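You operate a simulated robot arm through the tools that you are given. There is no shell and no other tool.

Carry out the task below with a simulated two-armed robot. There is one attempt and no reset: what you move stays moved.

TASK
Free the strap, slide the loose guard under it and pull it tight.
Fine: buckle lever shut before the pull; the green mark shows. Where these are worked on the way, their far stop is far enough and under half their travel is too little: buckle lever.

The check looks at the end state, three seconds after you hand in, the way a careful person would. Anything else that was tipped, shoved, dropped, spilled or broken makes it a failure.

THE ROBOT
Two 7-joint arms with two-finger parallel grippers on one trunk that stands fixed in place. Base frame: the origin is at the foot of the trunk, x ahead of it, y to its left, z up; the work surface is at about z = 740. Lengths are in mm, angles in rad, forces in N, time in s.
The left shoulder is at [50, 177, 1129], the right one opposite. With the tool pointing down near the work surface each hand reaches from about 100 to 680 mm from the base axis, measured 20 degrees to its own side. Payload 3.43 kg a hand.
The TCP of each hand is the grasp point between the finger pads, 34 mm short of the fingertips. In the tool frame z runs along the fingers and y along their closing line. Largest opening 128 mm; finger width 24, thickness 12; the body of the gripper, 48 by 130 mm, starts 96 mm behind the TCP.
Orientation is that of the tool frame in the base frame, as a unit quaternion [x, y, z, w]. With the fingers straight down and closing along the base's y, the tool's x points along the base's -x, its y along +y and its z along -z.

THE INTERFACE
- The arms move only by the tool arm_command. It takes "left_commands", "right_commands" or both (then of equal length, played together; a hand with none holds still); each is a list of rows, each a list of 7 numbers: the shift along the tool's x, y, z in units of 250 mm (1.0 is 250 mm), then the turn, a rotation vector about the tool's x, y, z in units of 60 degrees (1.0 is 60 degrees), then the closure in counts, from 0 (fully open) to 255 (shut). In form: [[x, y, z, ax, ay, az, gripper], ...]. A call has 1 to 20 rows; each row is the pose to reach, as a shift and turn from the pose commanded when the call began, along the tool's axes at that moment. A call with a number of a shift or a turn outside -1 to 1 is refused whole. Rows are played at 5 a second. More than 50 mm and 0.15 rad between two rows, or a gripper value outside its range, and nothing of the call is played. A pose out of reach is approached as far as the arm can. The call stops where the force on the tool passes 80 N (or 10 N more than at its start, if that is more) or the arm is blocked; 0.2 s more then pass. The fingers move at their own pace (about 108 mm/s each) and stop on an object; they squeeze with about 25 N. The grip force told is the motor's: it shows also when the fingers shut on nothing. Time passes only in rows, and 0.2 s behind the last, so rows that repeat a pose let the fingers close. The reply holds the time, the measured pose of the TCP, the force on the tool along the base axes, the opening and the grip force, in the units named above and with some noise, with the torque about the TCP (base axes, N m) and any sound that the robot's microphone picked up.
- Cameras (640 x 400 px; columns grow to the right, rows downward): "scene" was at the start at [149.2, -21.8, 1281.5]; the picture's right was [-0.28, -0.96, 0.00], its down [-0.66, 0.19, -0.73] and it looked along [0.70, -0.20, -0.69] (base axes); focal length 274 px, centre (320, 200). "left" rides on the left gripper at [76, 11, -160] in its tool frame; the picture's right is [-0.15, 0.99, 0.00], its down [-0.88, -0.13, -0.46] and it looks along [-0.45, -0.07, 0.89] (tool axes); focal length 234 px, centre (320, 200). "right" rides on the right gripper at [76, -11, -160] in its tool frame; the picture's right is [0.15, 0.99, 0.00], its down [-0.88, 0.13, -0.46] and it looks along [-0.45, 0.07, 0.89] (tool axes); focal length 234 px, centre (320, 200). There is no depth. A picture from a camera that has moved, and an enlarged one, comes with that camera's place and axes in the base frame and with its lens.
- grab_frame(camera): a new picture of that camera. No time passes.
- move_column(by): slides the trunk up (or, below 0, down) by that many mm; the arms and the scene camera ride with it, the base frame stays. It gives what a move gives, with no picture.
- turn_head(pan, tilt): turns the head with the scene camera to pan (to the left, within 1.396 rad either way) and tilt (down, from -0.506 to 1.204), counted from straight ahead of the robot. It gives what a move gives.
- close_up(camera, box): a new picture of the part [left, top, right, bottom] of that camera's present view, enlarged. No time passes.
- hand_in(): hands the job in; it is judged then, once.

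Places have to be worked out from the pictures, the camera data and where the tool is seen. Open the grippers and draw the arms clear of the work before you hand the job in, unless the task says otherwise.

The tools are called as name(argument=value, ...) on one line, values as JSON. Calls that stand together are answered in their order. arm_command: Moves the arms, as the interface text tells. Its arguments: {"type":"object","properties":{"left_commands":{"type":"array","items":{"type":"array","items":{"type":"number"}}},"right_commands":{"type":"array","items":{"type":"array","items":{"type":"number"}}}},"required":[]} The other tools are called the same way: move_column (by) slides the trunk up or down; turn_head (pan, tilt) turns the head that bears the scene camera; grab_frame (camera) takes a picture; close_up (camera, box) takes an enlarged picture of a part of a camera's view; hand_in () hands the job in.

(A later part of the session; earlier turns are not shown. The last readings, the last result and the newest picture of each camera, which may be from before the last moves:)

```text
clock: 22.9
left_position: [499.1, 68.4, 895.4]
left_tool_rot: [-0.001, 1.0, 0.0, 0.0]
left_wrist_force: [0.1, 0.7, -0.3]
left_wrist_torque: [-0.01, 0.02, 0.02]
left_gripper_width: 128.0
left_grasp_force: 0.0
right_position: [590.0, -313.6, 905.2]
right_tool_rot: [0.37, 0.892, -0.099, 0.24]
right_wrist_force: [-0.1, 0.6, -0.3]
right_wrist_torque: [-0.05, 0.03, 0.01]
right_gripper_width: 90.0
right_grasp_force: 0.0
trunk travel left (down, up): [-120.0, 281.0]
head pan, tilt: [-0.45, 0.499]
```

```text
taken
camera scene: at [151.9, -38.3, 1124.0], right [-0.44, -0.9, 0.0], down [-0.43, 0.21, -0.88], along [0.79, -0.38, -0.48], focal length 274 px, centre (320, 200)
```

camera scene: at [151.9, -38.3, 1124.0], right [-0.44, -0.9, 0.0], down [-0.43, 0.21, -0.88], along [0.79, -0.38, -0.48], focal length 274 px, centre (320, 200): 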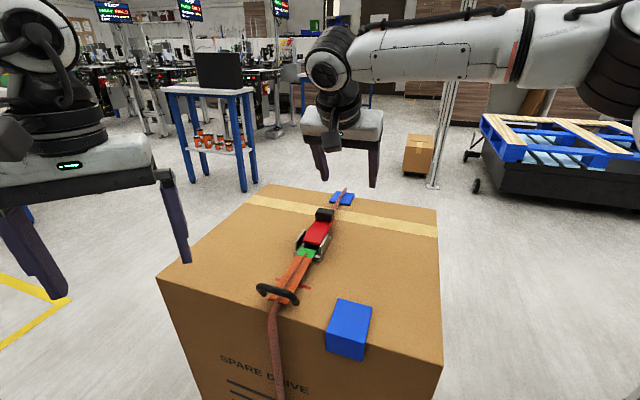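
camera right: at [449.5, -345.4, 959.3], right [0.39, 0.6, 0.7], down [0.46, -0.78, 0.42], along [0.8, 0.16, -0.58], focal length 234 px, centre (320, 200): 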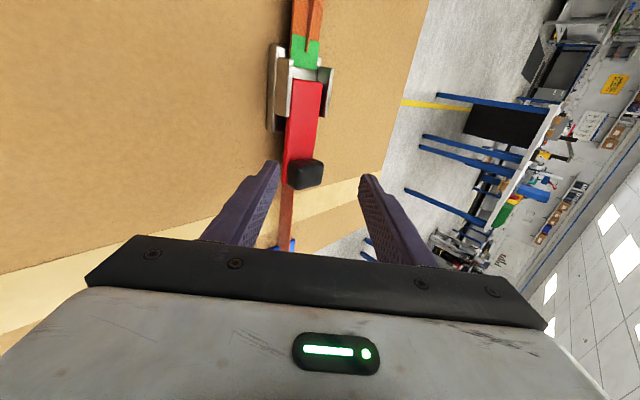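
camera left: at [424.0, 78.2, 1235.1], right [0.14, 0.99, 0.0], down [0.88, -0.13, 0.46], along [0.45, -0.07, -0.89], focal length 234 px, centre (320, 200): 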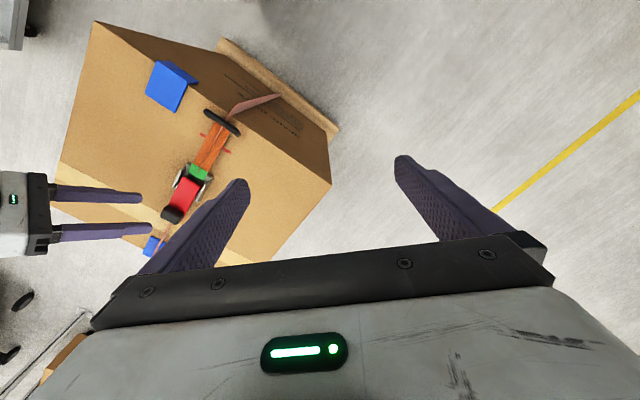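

Orientation reached at (590,-314,905). I move to the pre-grasp 60 mm short of the grip.

arm_command(right_commands=[[0.062, 0.071, 0.062, 0, 0, 0, 76], [0.123, 0.143, 0.123, 0, 0, 0, 76], [0.185, 0.214, 0.185, 0, 0, 0, 76], [0.185, 0.214, 0.185, 0, 0, 0, 76]])

grab_frame(camera="right")

close_up(camera="scene", box=[240, 140, 400, 260])

```text
clock: 23.9
left_position: [497.0, 68.3, 895.8]
left_tool_rot: [-0.001, 1.0, 0.0, 0.0]
left_wrist_force: [0.5, 0.1, 0.5]
left_wrist_torque: [-0.02, 0.0, -0.03]
left_gripper_width: 127.9
left_grasp_force: 0.0
right_position: [603.6, -274.3, 843.5]
right_tool_rot: [0.369, 0.893, -0.097, 0.239]
right_wrist_force: [0.4, -0.1, 0.8]
right_wrist_torque: [0.0, 0.0, -0.01]
right_gripper_width: 89.6
right_grasp_force: 0.0
right hand out of reach, approached as far as the arm can: row 3, 4
trunk travel left (down, up): [-120.0, 281.0]
head pan, tilt: [-0.45, 0.499]
```

```text
taken
camera right: at [492.6, -179.8, 942.5], right [0.61, 0.79, -0.07], down [0.47, -0.29, 0.83], along [0.64, -0.54, -0.55], focal length 234 px, centre (320, 200)
```

right: 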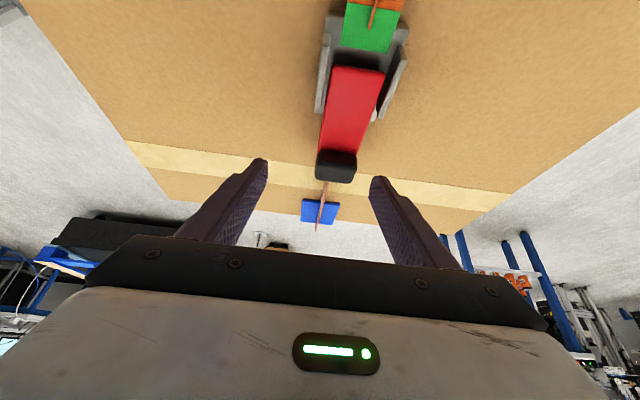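

```text
3.33 times, centred on (320, 200) of scene
camera zoom: at [151.8, -38.4, 1124.0], right [-0.44, -0.9, 0.0], down [-0.43, 0.21, -0.88], along [0.79, -0.38, -0.48], focal length 912 px, centre (320, 200)
```

zoom: 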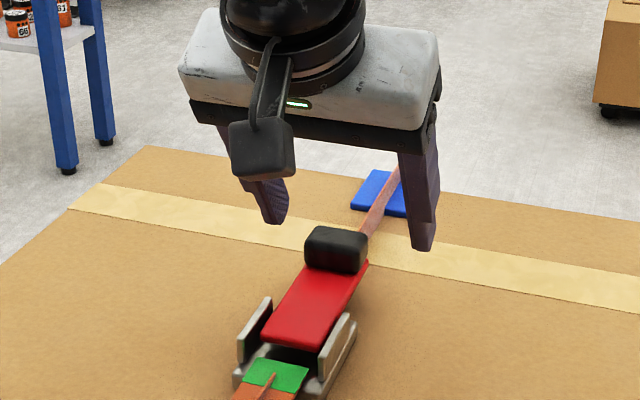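

Lowering helped: the hand now reaches (604,-274,843), still short of the grip by about 35 mm. I probe the free directions again from here.

arm_command(right_commands=[[0, 0.06, 0, 0, 0, 0, 76], [0, 0, 0, 0, 0, 0, 76], [-0.0693, 0, 0.04, 0, 0, 0, 76], [0, 0, 0, 0, 0, 0, 76], [0.04, 0, 0.0693, 0, 0, 0, 76], [0, 0, 0, 0, 0, 0, 76], [-0.04, 0, -0.0693, 0, 0, 0, 76], [0, 0, 0, 0, 0, 0, 76], [0, 0, 0, 0.1, 0, 0, 76], [0, 0, 0, 0, 0, 0, 76], [0, 0, 0, -0.1, 0, 0, 76], [0, 0, 0, 0, 0, 0, 76], [0, 0, 0, 0, 0.1, 0, 76], [0, 0, 0, 0, 0, 0, 76], [0, 0, 0, 0, -0.1, 0, 76], [0, 0, 0, 0, 0, 0, 76], [0, 0, 0, 0, 0, 0.1, 76], [0, 0, 0, 0, 0, 0, 76], [0, 0, 0, 0, 0, -0.1, 76], [0, 0, 0, 0, 0, 0, 76]])

turn_head(pan=-0.9, tilt=0.3)

grab_frame(camera="scene")

```text
clock: 28.1
left_position: [498.7, 69.0, 896.9]
left_tool_rot: [0.0, 1.0, 0.0, 0.0]
left_wrist_force: [-0.2, 0.1, -0.1]
left_wrist_torque: [0.01, -0.01, 0.01]
left_gripper_width: 127.6
left_grasp_force: 0.2
right_position: [604.6, -275.0, 841.4]
right_tool_rot: [0.369, 0.893, -0.098, 0.239]
right_wrist_force: [0.0, 0.6, 0.0]
right_wrist_torque: [0.01, 0.01, 0.0]
right_gripper_width: 90.1
right_grasp_force: 0.1
right hand out of reach, approached as far as the arm can: row 1, 9
trunk travel left (down, up): [-120.0, 281.0]
head pan, tilt: [-0.45, 0.499]
```

```text
clock: 29.0
left_position: [499.9, 69.0, 895.3]
left_tool_rot: [-0.001, 1.0, 0.0, 0.0]
left_wrist_force: [-0.1, 0.7, 0.1]
left_wrist_torque: [0.03, -0.02, -0.01]
left_gripper_width: 127.9
left_grasp_force: 0.1
right_position: [605.0, -274.9, 842.0]
right_tool_rot: [0.369, 0.893, -0.098, 0.239]
right_wrist_force: [-0.7, -0.9, -1.0]
right_wrist_torque: [-0.02, -0.01, 0.02]
right_gripper_width: 89.8
right_grasp_force: 0.0
trunk travel left (down, up): [-120.0, 281.0]
head pan, tilt: [-0.901, 0.3]
```

```text
taken
camera scene: at [128.0, -71.9, 1142.4], right [-0.78, -0.62, 0.0], down [-0.18, 0.23, -0.96], along [0.59, -0.75, -0.3], focal length 274 px, centre (320, 200)
```

scene: 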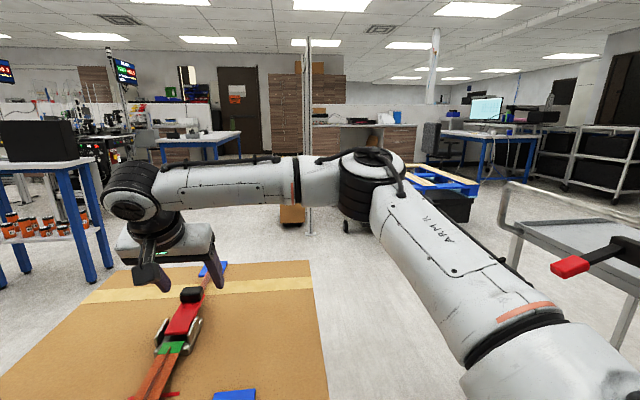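

Now only further motion toward +v is blocked, and leaning the hand slightly toward +v is allowed. I lean 9° and shift to the refined pre-grasp.

arm_command(right_commands=[[0, 0.0, 0.0, -0.075, 0, 0, 76], [0, 0.014, 0.01, -0.15, 0, 0, 76], [0, 0.028, 0.023, -0.15, 0, 0, 76], [0, 0.028, 0.023, -0.15, 0, 0, 76]])

turn_head(pan=-0.45, tilt=0.5)

grab_frame(camera="right")

close_up(camera="scene", box=[240, 140, 400, 260])

```text
clock: 30.0
left_position: [500.0, 67.2, 896.5]
left_tool_rot: [0.0, 1.0, 0.0, 0.0]
left_wrist_force: [0.4, -0.2, 0.2]
left_wrist_torque: [0.01, 0.01, 0.04]
left_gripper_width: 128.0
left_grasp_force: 0.1
right_position: [611.7, -270.9, 836.6]
right_tool_rot: [0.35, 0.898, -0.028, 0.267]
right_wrist_force: [0.5, 0.1, -0.1]
right_wrist_torque: [-0.01, 0.02, -0.02]
right_gripper_width: 89.9
right_grasp_force: 0.2
trunk travel left (down, up): [-120.0, 281.0]
head pan, tilt: [-0.901, 0.3]
```

```text
clock: 30.9
left_position: [499.2, 67.6, 896.9]
left_tool_rot: [-0.001, 1.0, 0.0, 0.0]
left_wrist_force: [0.5, 0.6, -0.2]
left_wrist_torque: [0.02, -0.05, 0.0]
left_gripper_width: 127.8
left_grasp_force: 0.0
right_position: [612.1, -269.6, 837.1]
right_tool_rot: [0.35, 0.898, -0.028, 0.267]
right_wrist_force: [-0.3, -0.4, 0.4]
right_wrist_torque: [0.0, 0.0, -0.01]
right_gripper_width: 89.8
right_grasp_force: 0.1
trunk travel left (down, up): [-120.0, 281.0]
head pan, tilt: [-0.45, 0.499]
```

```text
taken
camera right: at [483.9, -194.8, 933.3], right [0.55, 0.84, 0.06], down [0.41, -0.33, 0.85], along [0.73, -0.44, -0.53], focal length 234 px, centre (320, 200)
```

right: 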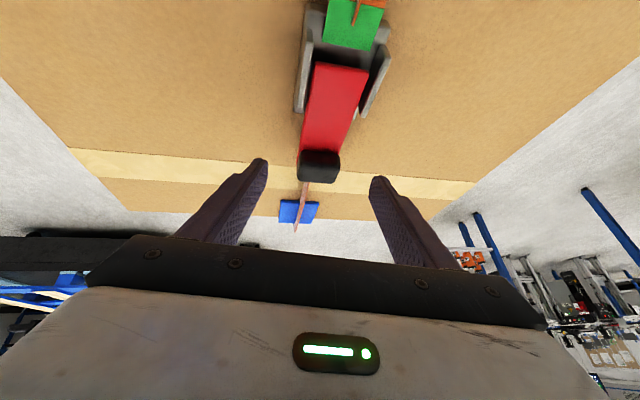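

```text
3.33 times, centred on (320, 200) of scene
camera zoom: at [151.8, -38.5, 1124.0], right [-0.44, -0.9, 0.0], down [-0.43, 0.21, -0.88], along [0.79, -0.38, -0.48], focal length 912 px, centre (320, 200)
```

zoom: 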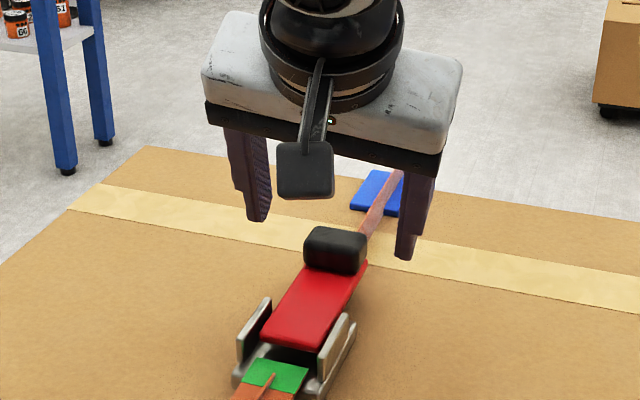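

Pre-grasp reached, fingers straddle the grip's line. I advance 55 mm along the tool axis to bring the grip between the pads.

arm_command(right_commands=[[-0.001, -0.002, 0.074, 0, 0, 0, 76], [-0.003, -0.004, 0.148, 0, 0, 0, 76], [-0.004, -0.006, 0.221, 0, 0, 0, 76], [-0.004, -0.006, 0.221, 0, 0, 0, 76]])

grab_frame(camera="right")

close_up(camera="scene", box=[240, 140, 400, 260])

grab_frame(camera="left")

```text
clock: 31.9
left_position: [499.2, 67.8, 896.7]
left_tool_rot: [0.0, 1.0, 0.0, 0.0]
left_wrist_force: [0.8, 0.1, 0.5]
left_wrist_torque: [-0.02, -0.01, 0.02]
left_gripper_width: 128.0
left_grasp_force: 0.0
right_position: [637.3, -286.0, 790.5]
right_tool_rot: [0.35, 0.898, -0.029, 0.266]
right_wrist_force: [0.0, -0.4, 0.5]
right_wrist_torque: [-0.01, -0.03, 0.02]
right_gripper_width: 90.1
right_grasp_force: 0.0
trunk travel left (down, up): [-120.0, 281.0]
head pan, tilt: [-0.45, 0.499]
```

```text
taken
camera right: at [509.5, -210.1, 886.2], right [0.55, 0.84, 0.06], down [0.41, -0.33, 0.85], along [0.73, -0.44, -0.53], focal length 234 px, centre (320, 200)
```

right: 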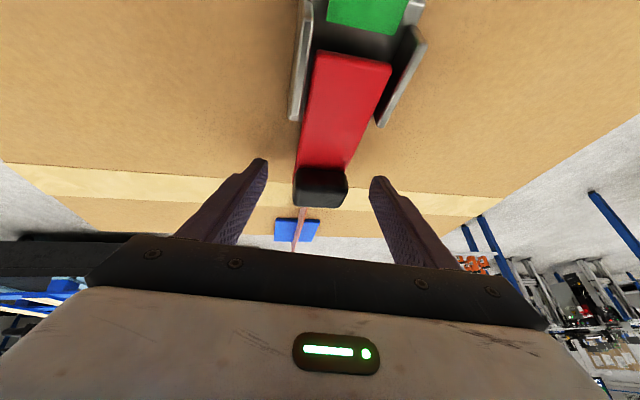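

```text
3.33 times, centred on (320, 200) of scene
camera zoom: at [151.9, -38.4, 1124.0], right [-0.44, -0.9, 0.0], down [-0.43, 0.21, -0.88], along [0.79, -0.38, -0.48], focal length 912 px, centre (320, 200)
```

zoom: 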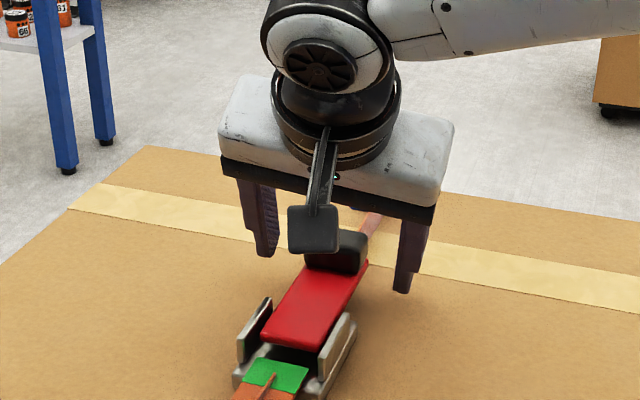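

```text
taken
camera left: at [424.1, 78.2, 1055.1], right [0.14, 0.99, 0.0], down [0.88, -0.13, 0.46], along [0.45, -0.07, -0.89], focal length 234 px, centre (320, 200)
```

left: 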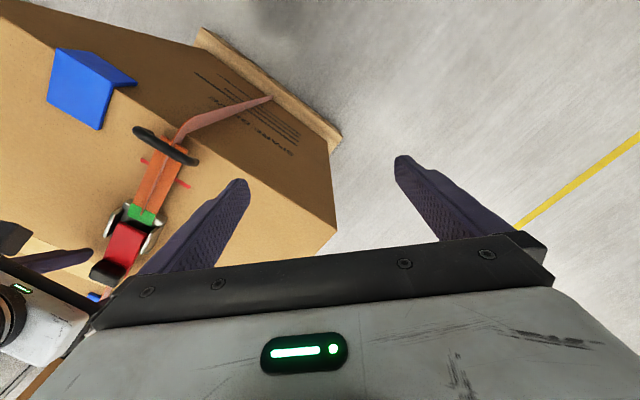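

The TCP projects onto the grip's middle; the grip sits between the pads. I close the right gripper on it.

arm_command(right_commands=[[0, 0, 0, 0, 0, 0, 140], [0, 0, 0, 0, 0, 0, 200], [0, 0, 0, 0, 0, 0, 255], [0, 0, 0, 0, 0, 0, 255]])

grab_frame(camera="right")

```text
clock: 32.9
left_position: [499.7, 68.5, 896.8]
left_tool_rot: [-0.002, 1.0, 0.0, -0.001]
left_wrist_force: [0.3, 0.3, 0.5]
left_wrist_torque: [-0.01, -0.02, -0.01]
left_gripper_width: 128.1
left_grasp_force: 0.1
right_position: [636.7, -285.6, 789.9]
right_tool_rot: [0.35, 0.898, -0.029, 0.266]
right_wrist_force: [-0.7, -0.6, 1.0]
right_wrist_torque: [-0.99, 0.91, -1.31]
right_gripper_width: 47.2
right_grasp_force: 44.8
trunk travel left (down, up): [-120.0, 281.0]
head pan, tilt: [-0.45, 0.499]
```

```text
taken
camera right: at [509.3, -210.1, 886.2], right [0.55, 0.83, 0.06], down [0.41, -0.33, 0.85], along [0.73, -0.44, -0.53], focal length 234 px, centre (320, 200)
```

right: 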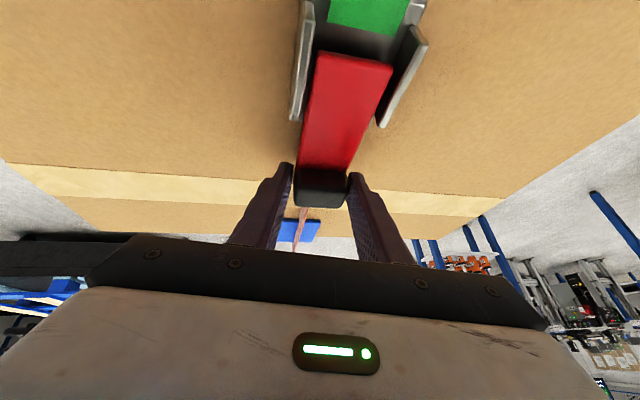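

The grip is held (47 mm, about 45 N). I lift it along an arc about a hinge I judge at u≈572, z≈766; first only 20° to feel the mechanism.

arm_command(right_commands=[[-0.005, 0.0045, -0.029, 0, 0, 0, 255], [-0.0083, 0.0091, -0.0578, 0, 0, 0, 255], [-0.008, 0.0137, -0.087, 0, 0, 0, 255], [-0.0067, 0.0183, -0.1158, 0, 0, 0, 255]])

grab_frame(camera="right")

close_up(camera="scene", box=[240, 150, 400, 310])

```text
clock: 33.9
left_position: [500.0, 67.8, 896.6]
left_tool_rot: [-0.001, 1.0, 0.0, -0.001]
left_wrist_force: [0.1, -0.2, 0.1]
left_wrist_torque: [0.04, 0.0, -0.02]
left_gripper_width: 128.1
left_grasp_force: 0.1
right_position: [629.2, -280.0, 816.6]
right_tool_rot: [0.351, 0.897, -0.03, 0.268]
right_wrist_force: [12.0, -18.7, -6.1]
right_wrist_torque: [-1.74, -0.18, -1.28]
right_gripper_width: 46.3
right_grasp_force: 44.4
trunk travel left (down, up): [-120.0, 281.0]
head pan, tilt: [-0.45, 0.499]
```

```text
taken
camera right: at [501.6, -202.7, 911.5], right [0.55, 0.83, 0.06], down [0.41, -0.33, 0.85], along [0.73, -0.44, -0.53], focal length 234 px, centre (320, 200)
```

right: 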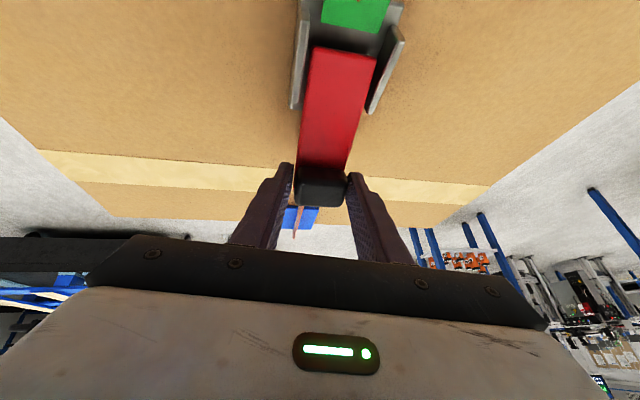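

```text
2.50 times, centred on (320, 230) of scene
camera zoom: at [153.2, -39.7, 1123.8], right [-0.44, -0.9, 0.0], down [-0.43, 0.21, -0.88], along [0.79, -0.38, -0.48], focal length 684 px, centre (320, 125)
```

zoom: 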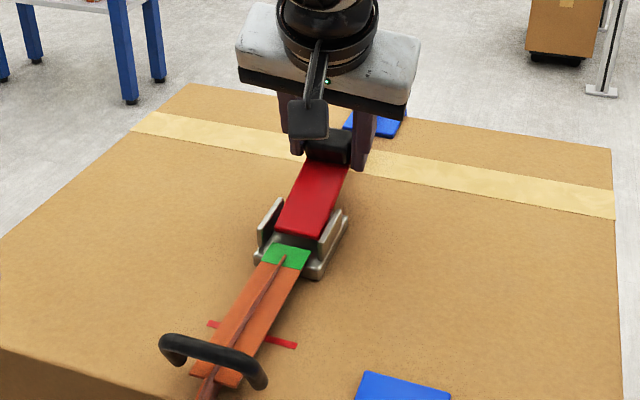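

The lever rises; the reading shows about 22 N pushing outward, so the hinge is a bit higher (≈u 570, z 778). I continue on the corrected arc to about 60°.

arm_command(right_commands=[[-0.018, 0.001, -0.007, 0, 0, 0, 255], [-0.016, 0.006, -0.036, 0, 0, 0, 255], [-0.0127, 0.0102, -0.0644, 0, 0, 0, 255], [-0.005, 0.015, -0.093, 0, 0, 0, 255], [0.0025, 0.019, -0.1206, 0, 0, 0, 255], [0.014, 0.023, -0.147, 0, 0, 0, 255], [0.027, 0.0273, -0.1729, 0, 0, 0, 255]])

grab_frame(camera="right")

close_up(camera="scene", box=[240, 150, 400, 310])

```text
clock: 35.5
left_position: [499.6, 68.4, 895.7]
left_tool_rot: [-0.001, 1.0, 0.001, 0.0]
left_wrist_force: [0.3, -0.3, 0.8]
left_wrist_torque: [-0.04, -0.01, -0.03]
left_gripper_width: 128.0
left_grasp_force: 0.2
right_position: [609.2, -260.8, 851.8]
right_tool_rot: [0.35, 0.898, -0.031, 0.267]
right_wrist_force: [4.9, -17.1, -3.2]
right_wrist_torque: [-1.84, -0.17, -0.03]
right_gripper_width: 45.3
right_grasp_force: 45.0
trunk travel left (down, up): [-120.0, 281.0]
head pan, tilt: [-0.45, 0.499]
```

```text
taken
camera right: at [480.8, -183.6, 946.9], right [0.55, 0.83, 0.06], down [0.41, -0.33, 0.85], along [0.73, -0.44, -0.53], focal length 234 px, centre (320, 200)
```

right: 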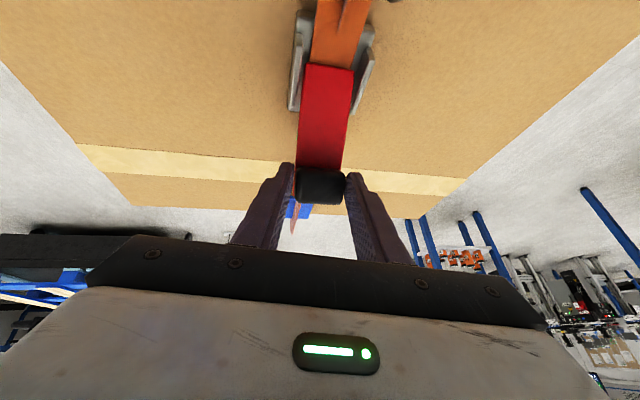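

```text
2.50 times, centred on (320, 230) of scene
camera zoom: at [152.4, -39.6, 1124.0], right [-0.44, -0.9, 0.0], down [-0.43, 0.21, -0.88], along [0.79, -0.38, -0.48], focal length 684 px, centre (320, 125)
```

zoom: 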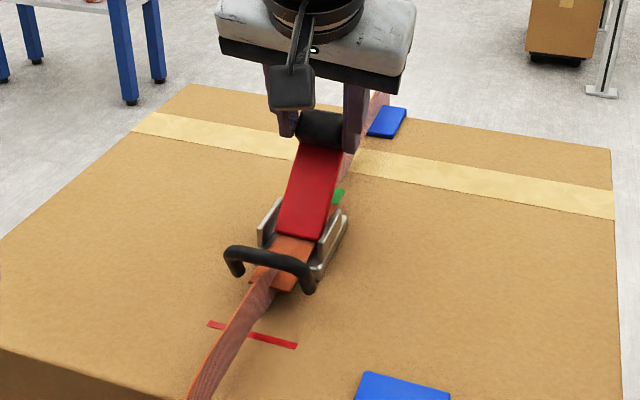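

Opening the lever let the tail slide in, so the strap is now slack. The lever is at about 60°; I continue the arc to 90°.

arm_command(right_commands=[[0.017, 0.004, -0.024, 0, 0, 0, 255], [0.0337, 0.0075, -0.0475, 0, 0, 0, 255], [0.053, 0.011, -0.068, 0, 0, 0, 255], [0.0749, 0.014, -0.0884, 0, 0, 0, 255], [0.098, 0.017, -0.105, 0, 0, 0, 255], [0.1229, 0.0192, -0.1217, 0, 0, 0, 255]])

close_up(camera="scene", box=[240, 150, 400, 310])

grab_frame(camera="left")

```text
clock: 36.9
left_position: [497.9, 65.9, 897.1]
left_tool_rot: [-0.001, 1.0, 0.001, 0.001]
left_wrist_force: [0.9, 0.5, 0.3]
left_wrist_torque: [0.0, 0.0, 0.02]
left_gripper_width: 128.1
left_grasp_force: 0.1
right_position: [578.0, -230.2, 866.1]
right_tool_rot: [0.35, 0.896, -0.029, 0.271]
right_wrist_force: [3.0, -22.5, 16.4]
right_wrist_torque: [-1.85, -0.64, -0.18]
right_gripper_width: 43.9
right_grasp_force: 44.8
trunk travel left (down, up): [-120.0, 281.0]
head pan, tilt: [-0.45, 0.499]
```

```text
2.50 times, centred on (320, 230) of scene
camera zoom: at [150.7, -39.5, 1124.3], right [-0.44, -0.9, 0.0], down [-0.43, 0.21, -0.88], along [0.79, -0.38, -0.48], focal length 684 px, centre (320, 125)
```

zoom: 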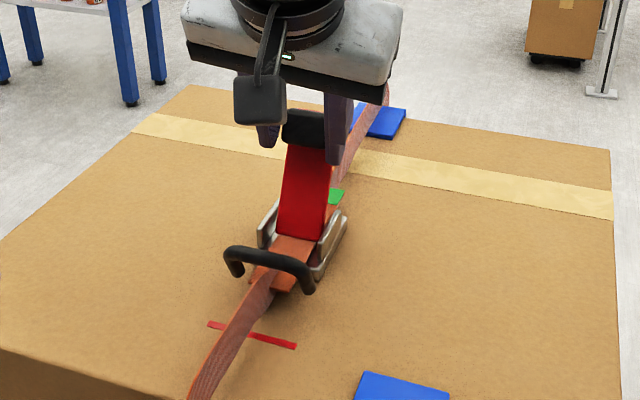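

```text
taken
camera left: at [423.0, 77.2, 1055.9], right [0.14, 0.99, 0.0], down [0.88, -0.13, 0.46], along [0.45, -0.07, -0.89], focal length 234 px, centre (320, 200)
```

left: 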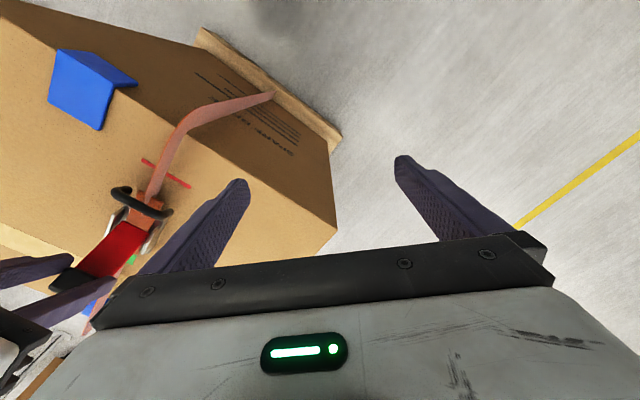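

Lever is near vertical (≈87°), fitted hinge (u 567, z 781, r 86). I continue past vertical to about 110°, watching the force.

arm_command(right_commands=[[0.027, 0, -0.025, 0, 0, 0, 255], [0.0545, 0.0, -0.05, 0, 0, 0, 255], [0.083, 0.001, -0.058, 0, 0, 0, 255], [0.1126, 0.002, -0.0655, 0, 0, 0, 255]])

close_up(camera="scene", box=[240, 150, 400, 310])

```text
clock: 37.9
left_position: [499.5, 67.7, 896.8]
left_tool_rot: [-0.001, 1.0, 0.0, 0.0]
left_wrist_force: [-0.8, -0.3, -0.6]
left_wrist_torque: [0.02, 0.01, -0.05]
left_gripper_width: 127.8
left_grasp_force: 0.0
right_position: [552.2, -204.6, 861.8]
right_tool_rot: [0.347, 0.899, -0.026, 0.266]
right_wrist_force: [0.1, -0.3, -0.3]
right_wrist_torque: [0.0, 0.03, -0.01]
right_gripper_width: 0.2
right_grasp_force: 32.9
trunk travel left (down, up): [-120.0, 281.0]
head pan, tilt: [-0.45, 0.499]
```

```text
2.50 times, centred on (320, 230) of scene
camera zoom: at [151.9, -38.9, 1123.9], right [-0.44, -0.9, 0.0], down [-0.43, 0.21, -0.88], along [0.79, -0.38, -0.48], focal length 684 px, centre (320, 125)
```

zoom: 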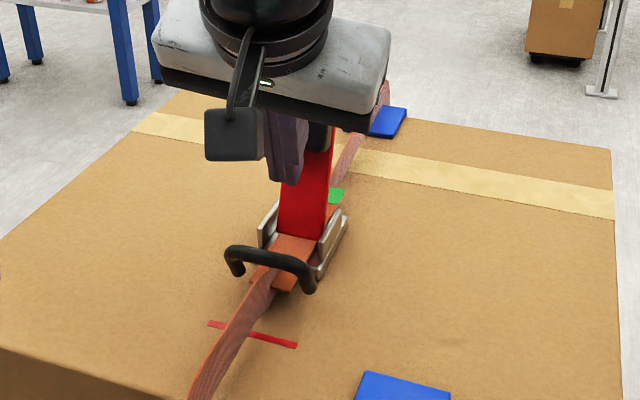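

The grip slipped out as the lever met its stop; the lever stands upright on its own and the strap is slack. I draw the right hand back along its own axis.

arm_command(right_commands=[[0, 0, -0.15, 0, 0, 0, 255], [0, 0, -0.3, 0, 0, 0, 255], [0, 0, -0.45, 0, 0, 0, 255], [0, -0.15, -0.55, 0, 0, 0, 255], [0, -0.3, -0.6, 0, 0, 0, 255], [0, -0.45, -0.6, 0, 0, 0, 255]])

grab_frame(camera="scene")

close_up(camera="scene", box=[240, 180, 400, 360])

grab_frame(camera="left")

grab_frame(camera="right")

```text
clock: 39.3
left_position: [499.3, 68.7, 897.3]
left_tool_rot: [-0.001, 1.0, 0.0, 0.0]
left_wrist_force: [0.2, 0.6, 0.2]
left_wrist_torque: [-0.04, 0.04, -0.01]
left_gripper_width: 127.7
left_grasp_force: 0.0
right_position: [413.8, -253.9, 976.8]
right_tool_rot: [0.349, 0.898, -0.028, 0.267]
right_wrist_force: [-0.9, 0.5, -0.6]
right_wrist_torque: [0.02, 0.01, 0.0]
right_gripper_width: 0.4
right_grasp_force: 32.7
trunk travel left (down, up): [-120.0, 281.0]
head pan, tilt: [-0.45, 0.499]
```

```text
taken
camera scene: at [151.8, -38.3, 1124.0], right [-0.44, -0.9, 0.0], down [-0.43, 0.21, -0.88], along [0.79, -0.38, -0.48], focal length 274 px, centre (320, 200)
```

scene: 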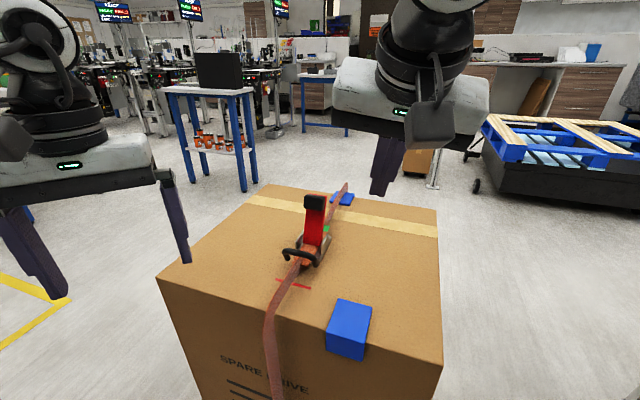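

```text
2.22 times, centred on (320, 270) of scene
camera zoom: at [151.8, -38.3, 1124.0], right [-0.44, -0.9, 0.0], down [-0.43, 0.21, -0.88], along [0.79, -0.38, -0.48], focal length 608 px, centre (320, 44)
```

zoom: 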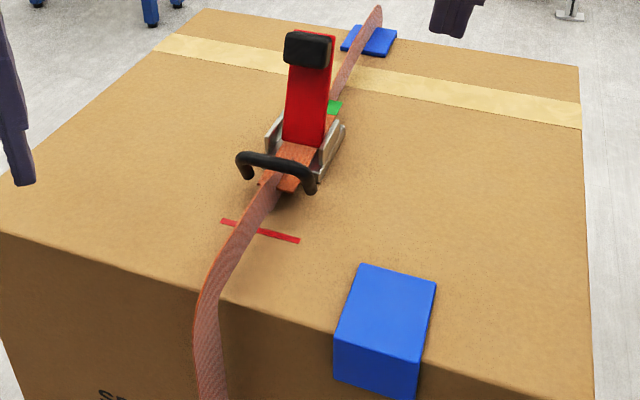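

```text
taken
camera left: at [424.0, 78.3, 1055.1], right [0.14, 0.99, 0.0], down [0.88, -0.13, 0.46], along [0.45, -0.07, -0.89], focal length 234 px, centre (320, 200)
```

left: 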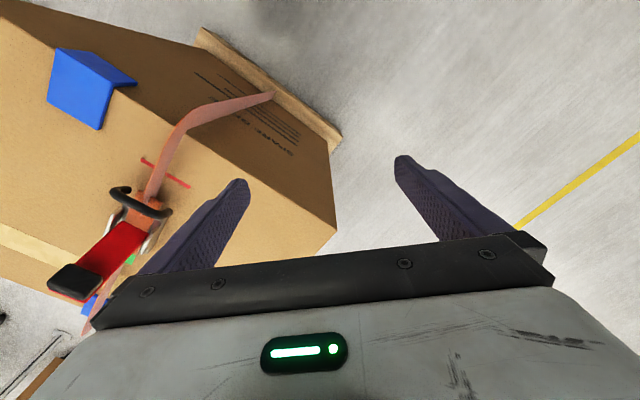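

```text
taken
camera right: at [284.6, -178.7, 1072.1], right [0.55, 0.84, 0.06], down [0.41, -0.33, 0.85], along [0.73, -0.44, -0.53], focal length 234 px, centre (320, 200)
```

right: 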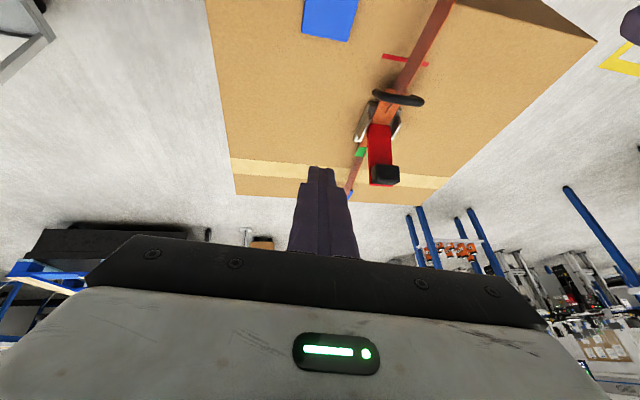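

The lever is up and stays, the tail handle has drawn in beside the buckle, and the strap hangs slack over the near edge. Now I study the guard and the strap gap near the edge.

close_up(camera="scene", box=[310, 280, 390, 370])

close_up(camera="scene", box=[240, 240, 340, 340])

close_up(camera="left", box=[30, 30, 150, 150])

close_up(camera="left", box=[100, 70, 300, 230])

close_up(camera="right", box=[280, 150, 380, 260])

```text
4.44 times, centred on (350, 325) of scene
camera zoom: at [151.8, -38.3, 1124.0], right [-0.44, -0.9, 0.0], down [-0.43, 0.21, -0.88], along [0.79, -0.38, -0.48], focal length 1216 px, centre (187, -356)
```

zoom: 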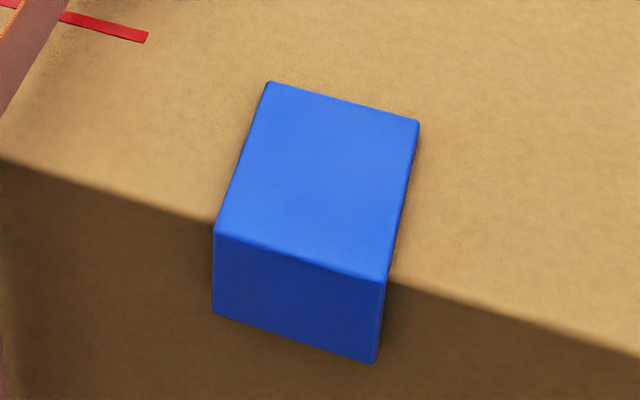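

```text
4.00 times, centred on (290, 290) of scene
camera zoom: at [151.8, -38.3, 1124.0], right [-0.44, -0.9, 0.0], down [-0.43, 0.21, -0.88], along [0.79, -0.38, -0.48], focal length 1094 px, centre (440, -160)
```

zoom: 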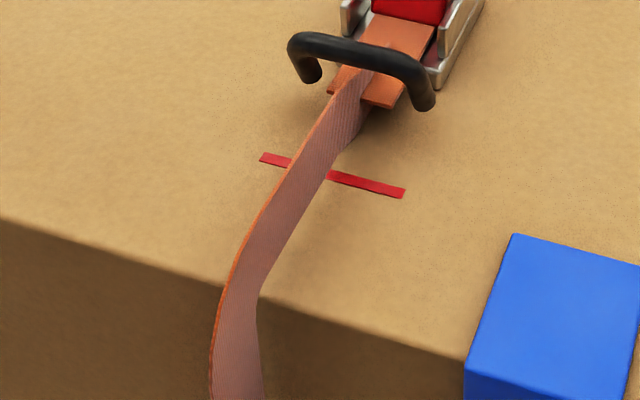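

```text
3.33 times, centred on (90, 90) of left
camera zoom: at [424.0, 78.3, 1055.1], right [0.14, 0.99, 0.0], down [0.88, -0.13, 0.46], along [0.45, -0.07, -0.89], focal length 781 px, centre (1087, 567)
```

zoom: 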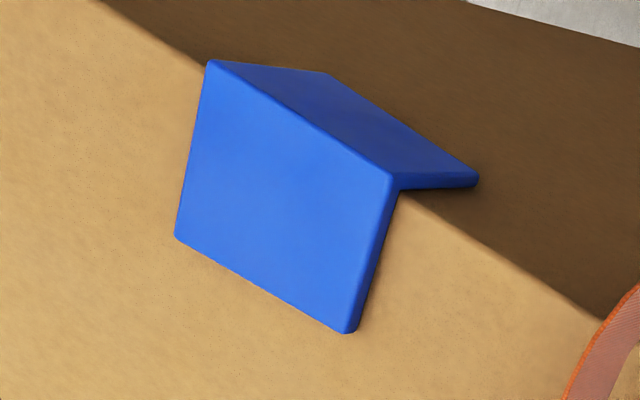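

```text
2.50 times, centred on (200, 150) of left
camera zoom: at [424.0, 78.3, 1055.1], right [0.14, 0.99, 0.0], down [0.88, -0.13, 0.46], along [0.45, -0.07, -0.89], focal length 585 px, centre (620, 325)
```

zoom: 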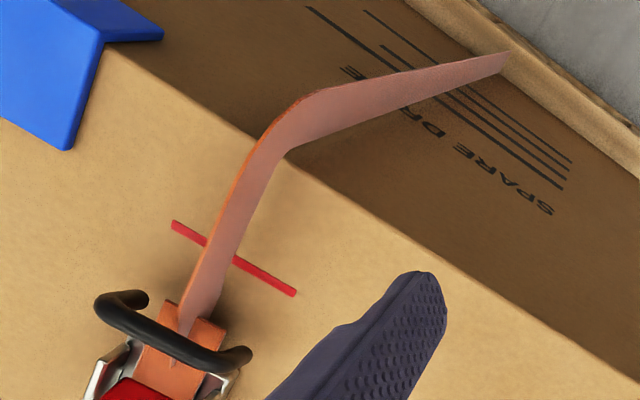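

```text
3.64 times, centred on (330, 205) of right
camera zoom: at [284.6, -178.7, 1072.1], right [0.55, 0.84, 0.06], down [0.41, -0.33, 0.85], along [0.73, -0.44, -0.53], focal length 852 px, centre (284, 182)
```

zoom: 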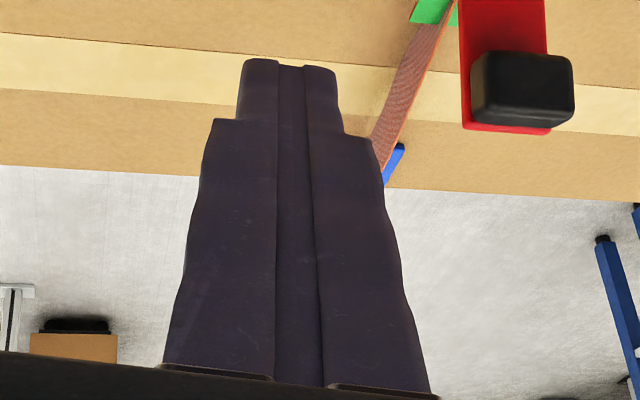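

The guard is about 7 mm thick (top z≈749), spanning v≈101–161; strap at v≈249. I bring the right hand, fingers closed, upright (leaning 8° back) above the guard's right side, ready to push it toward +v.

arm_command(right_commands=[[0.081, -0.045, 0.064, 0.055, 0.1, 0.001, 255], [0.162, -0.09, 0.128, 0.111, 0.2, 0.002, 255], [0.244, -0.135, 0.193, 0.166, 0.301, 0.003, 255], [0.325, -0.18, 0.257, 0.222, 0.402, 0.004, 255], [0.406, -0.225, 0.321, 0.277, 0.502, 0.0045, 255], [0.406, -0.225, 0.321, 0.277, 0.502, 0.0045, 255]])

grab_frame(camera="right")

grab_frame(camera="scene")

```text
clock: 40.7
left_position: [498.5, 69.3, 896.1]
left_tool_rot: [-0.001, 1.0, 0.001, -0.001]
left_wrist_force: [-1.0, 0.8, -0.3]
left_wrist_torque: [0.0, 0.01, 0.01]
left_gripper_width: 128.0
left_grasp_force: 0.0
right_position: [350.6, -254.9, 849.6]
right_tool_rot: [0.382, 0.922, -0.064, -0.029]
right_wrist_force: [-1.9, -0.5, -1.2]
right_wrist_torque: [-0.05, 0.01, 0.0]
right_gripper_width: 0.1
right_grasp_force: 32.8
trunk travel left (down, up): [-120.0, 281.0]
head pan, tilt: [-0.45, 0.499]
```

```text
taken
camera right: at [304.3, -192.2, 1007.6], right [0.59, 0.8, -0.14], down [0.76, -0.49, 0.43], along [0.28, -0.36, -0.89], focal length 234 px, centre (320, 200)
```

right: 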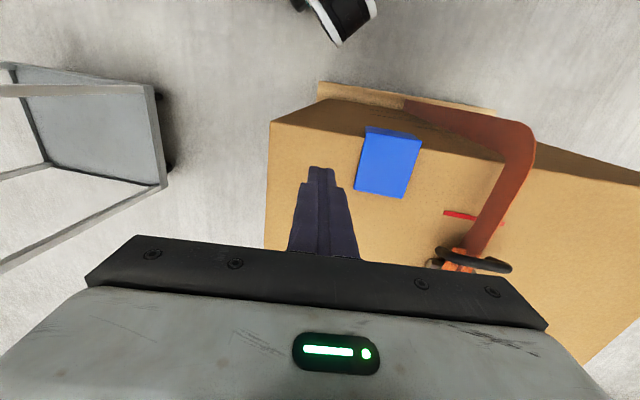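

```text
taken
camera scene: at [151.9, -38.4, 1124.0], right [-0.44, -0.9, 0.0], down [-0.43, 0.21, -0.88], along [0.79, -0.38, -0.48], focal length 274 px, centre (320, 200)
```

scene: 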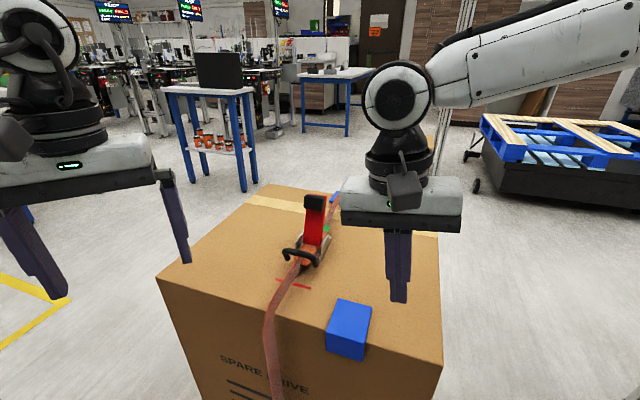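

Right hand is at u≈428, v≈68, fingers closed and upright. I lower it toward the box top beside the guard (TCP z≈785), then will feel for the surface.

arm_command(right_commands=[[0, 0.012, 0.085, 0, 0, 0, 255], [0, 0.024, 0.17, 0, 0, 0, 255], [0, 0.036, 0.256, 0, 0, 0, 255], [0, 0.036, 0.256, 0, 0, 0, 255]])

close_up(camera="scene", box=[300, 260, 440, 380])

close_up(camera="right", box=[260, 80, 460, 230])

```text
clock: 41.7
left_position: [498.7, 68.1, 895.9]
left_tool_rot: [-0.001, 1.0, 0.0, 0.0]
left_wrist_force: [-0.5, -0.2, 0.2]
left_wrist_torque: [-0.01, -0.03, 0.01]
left_gripper_width: 127.8
left_grasp_force: 0.0
right_position: [349.6, -255.9, 783.6]
right_tool_rot: [0.382, 0.922, -0.064, -0.027]
right_wrist_force: [0.7, -0.2, -0.6]
right_wrist_torque: [0.01, 0.02, 0.0]
right_gripper_width: 0.0
right_grasp_force: 33.0
trunk travel left (down, up): [-120.0, 281.0]
head pan, tilt: [-0.45, 0.499]
```

```text
3.33 times, centred on (370, 320) of scene
camera zoom: at [151.9, -38.4, 1124.0], right [-0.44, -0.9, 0.0], down [-0.43, 0.21, -0.88], along [0.79, -0.38, -0.48], focal length 912 px, centre (153, -200)
```

zoom: 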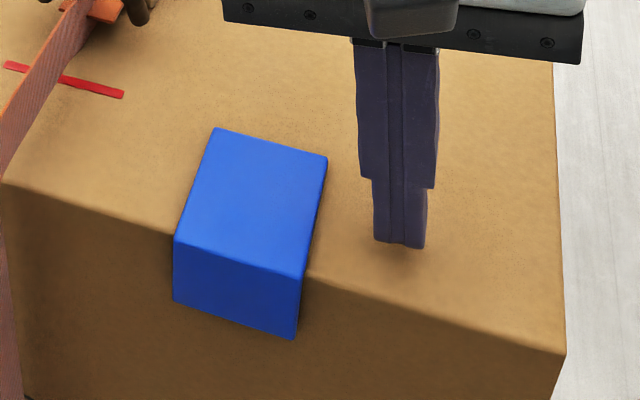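

```text
2.67 times, centred on (360, 155) of right
camera zoom: at [303.0, -193.7, 942.6], right [0.59, 0.8, -0.14], down [0.76, -0.49, 0.43], along [0.28, -0.36, -0.89], focal length 624 px, centre (213, 320)
```

zoom: 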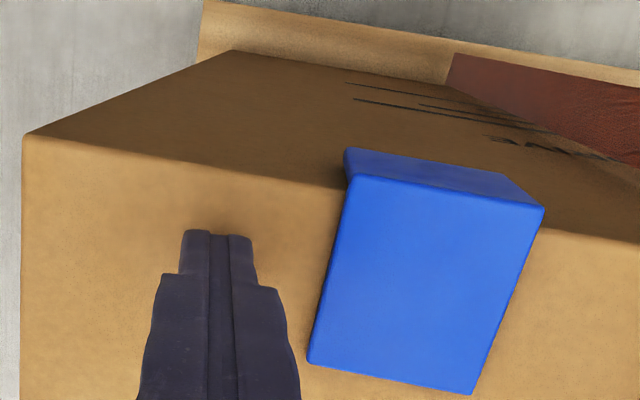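

The fingertips hover a few mm above the carton. I step down to feel the surface.

arm_command(right_commands=[[0, 0.001, 0.006, 0, 0, 0, 255], [0, 0.002, 0.012, 0, 0, 0, 255], [0, 0.002, 0.012, 0, 0, 0, 255]])

```text
clock: 42.5
left_position: [500.0, 68.3, 896.9]
left_tool_rot: [-0.002, 1.0, 0.0, 0.0]
left_wrist_force: [0.2, -0.4, -0.3]
left_wrist_torque: [0.05, 0.02, -0.01]
left_gripper_width: 127.8
left_grasp_force: 0.0
right_position: [351.1, -254.8, 782.2]
right_tool_rot: [0.382, 0.922, -0.064, -0.027]
right_wrist_force: [-0.4, -0.4, -0.3]
right_wrist_torque: [0.0, 0.03, -0.03]
right_gripper_width: 0.0
right_grasp_force: 33.1
trunk travel left (down, up): [-120.0, 281.0]
head pan, tilt: [-0.45, 0.499]
```

No contact yet at z≈782. Two more millimetres down.

arm_command(right_commands=[[0, 0.001, 0.008, 0, 0, 0, 255], [0, 0.001, 0.008, 0, 0, 0, 255]])

```text
clock: 43.1
left_position: [499.5, 68.3, 896.4]
left_tool_rot: [-0.001, 1.0, 0.0, 0.0]
left_wrist_force: [0.3, -1.3, 0.6]
left_wrist_torque: [-0.02, 0.01, 0.01]
left_gripper_width: 128.2
left_grasp_force: 0.0
right_position: [349.8, -254.2, 777.4]
right_tool_rot: [0.381, 0.922, -0.065, -0.028]
right_wrist_force: [0.1, -0.1, 0.4]
right_wrist_torque: [0.0, -0.02, 0.01]
right_gripper_width: 0.0
right_grasp_force: 33.4
trunk travel left (down, up): [-120.0, 281.0]
head pan, tilt: [-0.45, 0.499]
```

Still no contact (z≈778–780). Another 2 mm.

arm_command(right_commands=[[0, 0.001, 0.008, 0, 0, 0, 255], [0, 0.001, 0.008, 0, 0, 0, 255]])

close_up(camera="scene", box=[340, 290, 420, 370])

```text
clock: 43.7
left_position: [498.6, 67.2, 897.2]
left_tool_rot: [0.0, 1.0, 0.0, 0.0]
left_wrist_force: [-0.1, 0.2, 0.0]
left_wrist_torque: [-0.01, -0.01, 0.0]
left_gripper_width: 128.0
left_grasp_force: 0.0
right_position: [349.6, -253.7, 776.8]
right_tool_rot: [0.381, 0.922, -0.064, -0.028]
right_wrist_force: [0.5, 1.0, -0.3]
right_wrist_torque: [-0.01, 0.03, -0.04]
right_gripper_width: 0.0
right_grasp_force: 32.5
trunk travel left (down, up): [-120.0, 281.0]
head pan, tilt: [-0.45, 0.499]
```

```text
5.00 times, centred on (380, 330) of scene
camera zoom: at [151.8, -38.4, 1124.0], right [-0.44, -0.9, 0.0], down [-0.43, 0.21, -0.88], along [0.79, -0.38, -0.48], focal length 1368 px, centre (20, -450)
```

zoom: 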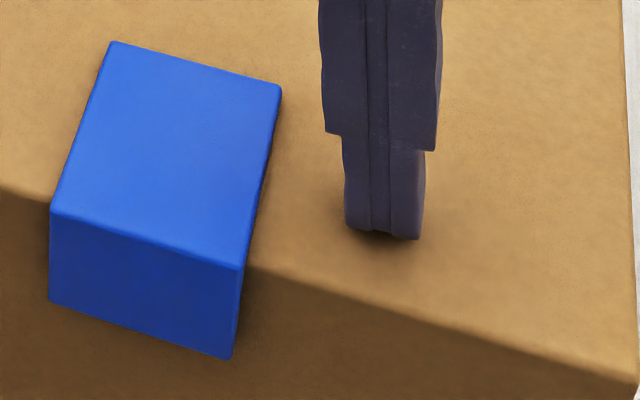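

The tips are just above the surface (about 1–2 mm). I push toward +v by 40 mm in small steps: contact expected after about 26 mm.

arm_command(right_commands=[[0, 0.0317, -0.0044, 0, 0, 0, 255], [0, 0.0634, -0.0089, 0, 0, 0, 255], [0, 0.095, -0.0133, 0, 0, 0, 255], [0, 0.1267, -0.0178, 0, 0, 0, 255], [0, 0.1584, -0.0222, 0, 0, 0, 255]])

close_up(camera="scene", box=[310, 270, 410, 370])

close_up(camera="right", box=[260, 80, 460, 230])

```text
clock: 44.9
left_position: [499.3, 68.6, 897.4]
left_tool_rot: [-0.001, 1.0, 0.0, -0.001]
left_wrist_force: [0.0, -0.2, -0.6]
left_wrist_torque: [0.02, -0.03, 0.03]
left_gripper_width: 128.0
left_grasp_force: 0.0
right_position: [378.5, -225.7, 776.4]
right_tool_rot: [0.382, 0.922, -0.064, -0.028]
right_wrist_force: [0.0, 0.3, -0.1]
right_wrist_torque: [0.0, 0.0, 0.02]
right_gripper_width: 0.4
right_grasp_force: 32.8
trunk travel left (down, up): [-120.0, 281.0]
head pan, tilt: [-0.45, 0.499]
```

```text
4.00 times, centred on (360, 320) of scene
camera zoom: at [151.8, -38.4, 1124.0], right [-0.44, -0.9, 0.0], down [-0.43, 0.21, -0.88], along [0.79, -0.38, -0.48], focal length 1094 px, centre (160, -280)
```

zoom: 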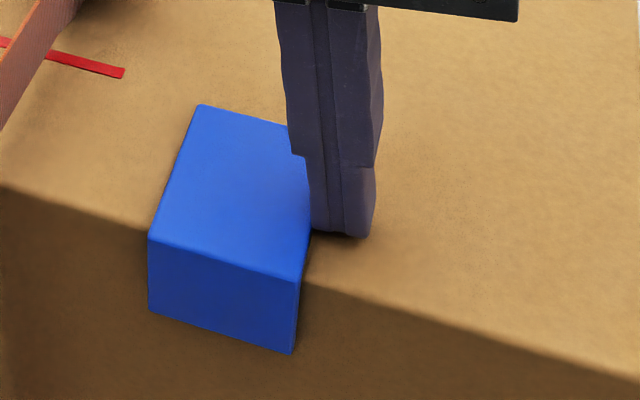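

```text
2.67 times, centred on (360, 155) of right
camera zoom: at [332.5, -163.8, 935.4], right [0.59, 0.8, -0.14], down [0.76, -0.49, 0.43], along [0.28, -0.36, -0.89], focal length 624 px, centre (213, 320)
```

zoom: 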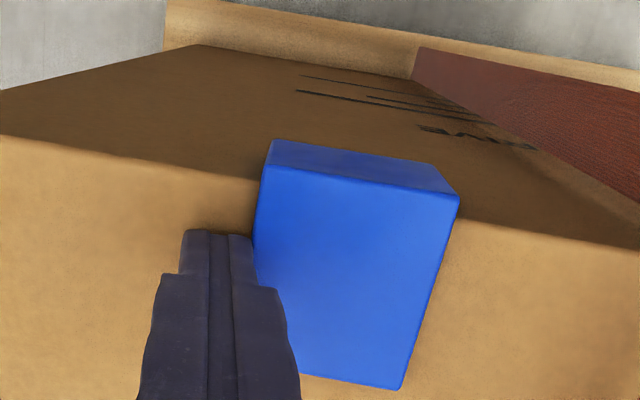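

The guard moves with the fingers (now v≈116–175) and stays square. I push a further 60 mm, stopping just before its leading edge reaches the strap.

arm_command(right_commands=[[0, 0.0396, -0.0056, 0, 0, 0, 255], [0, 0.0792, -0.0111, 0, 0, 0, 255], [0, 0.1188, -0.0167, 0, 0, 0, 255], [0, 0.1584, -0.0222, 0, 0, 0, 255], [0, 0.198, -0.0278, 0, 0, 0, 255], [0, 0.2376, -0.0334, 0, 0, 0, 255]])

close_up(camera="scene", box=[250, 240, 390, 360])

close_up(camera="right", box=[260, 80, 460, 230])

close_up(camera="left", box=[60, 30, 260, 230])

```text
clock: 46.3
left_position: [499.1, 68.8, 896.3]
left_tool_rot: [0.0, 1.0, 0.0, -0.001]
left_wrist_force: [0.5, -0.2, 0.0]
left_wrist_torque: [-0.02, 0.02, -0.02]
left_gripper_width: 128.3
left_grasp_force: 0.2
right_position: [422.3, -183.3, 776.8]
right_tool_rot: [0.382, 0.921, -0.064, -0.027]
right_wrist_force: [0.2, 0.1, -1.0]
right_wrist_torque: [0.01, 0.0, 0.01]
right_gripper_width: 0.0
right_grasp_force: 32.8
trunk travel left (down, up): [-120.0, 281.0]
head pan, tilt: [-0.45, 0.499]
```

```text
3.33 times, centred on (320, 300) of scene
camera zoom: at [151.8, -38.4, 1124.0], right [-0.44, -0.9, 0.0], down [-0.43, 0.21, -0.88], along [0.79, -0.38, -0.48], focal length 912 px, centre (320, -133)
```

zoom: 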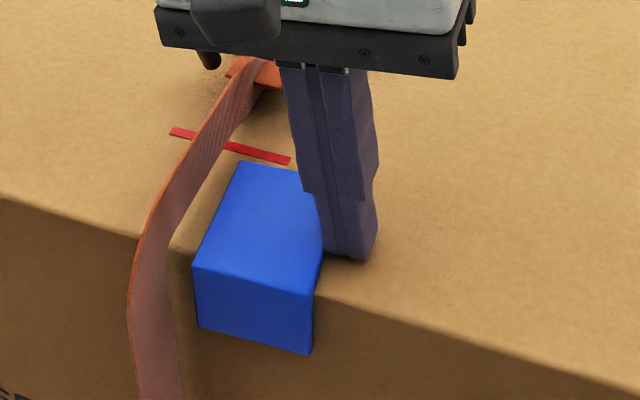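

```text
2.67 times, centred on (360, 155) of right
camera zoom: at [376.1, -121.9, 935.2], right [0.59, 0.8, -0.14], down [0.76, -0.49, 0.43], along [0.28, -0.36, -0.89], focal length 624 px, centre (213, 320)
```

zoom: 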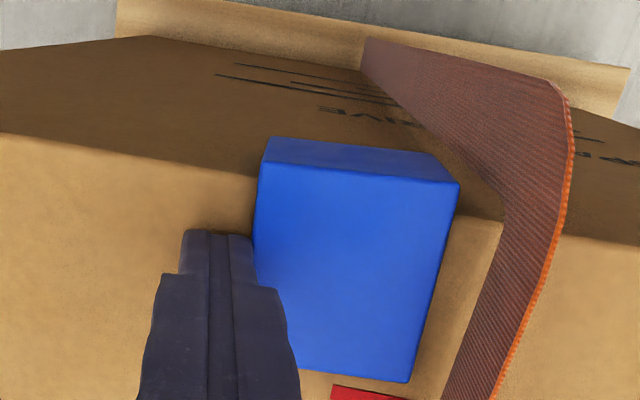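

```text
2.00 times, centred on (160, 130) of left
camera zoom: at [424.0, 78.2, 1055.1], right [0.14, 0.99, 0.0], down [0.88, -0.13, 0.46], along [0.45, -0.07, -0.89], focal length 468 px, centre (640, 340)
```

zoom: 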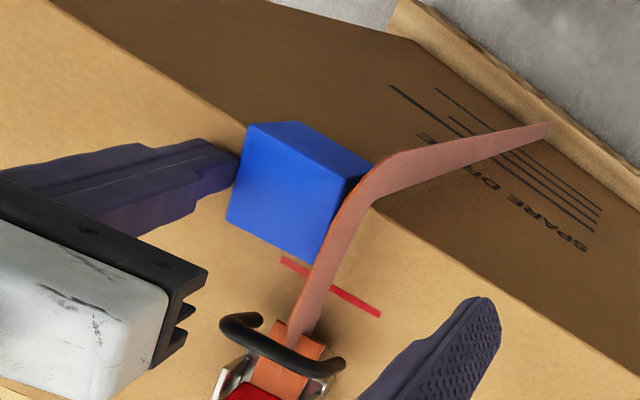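

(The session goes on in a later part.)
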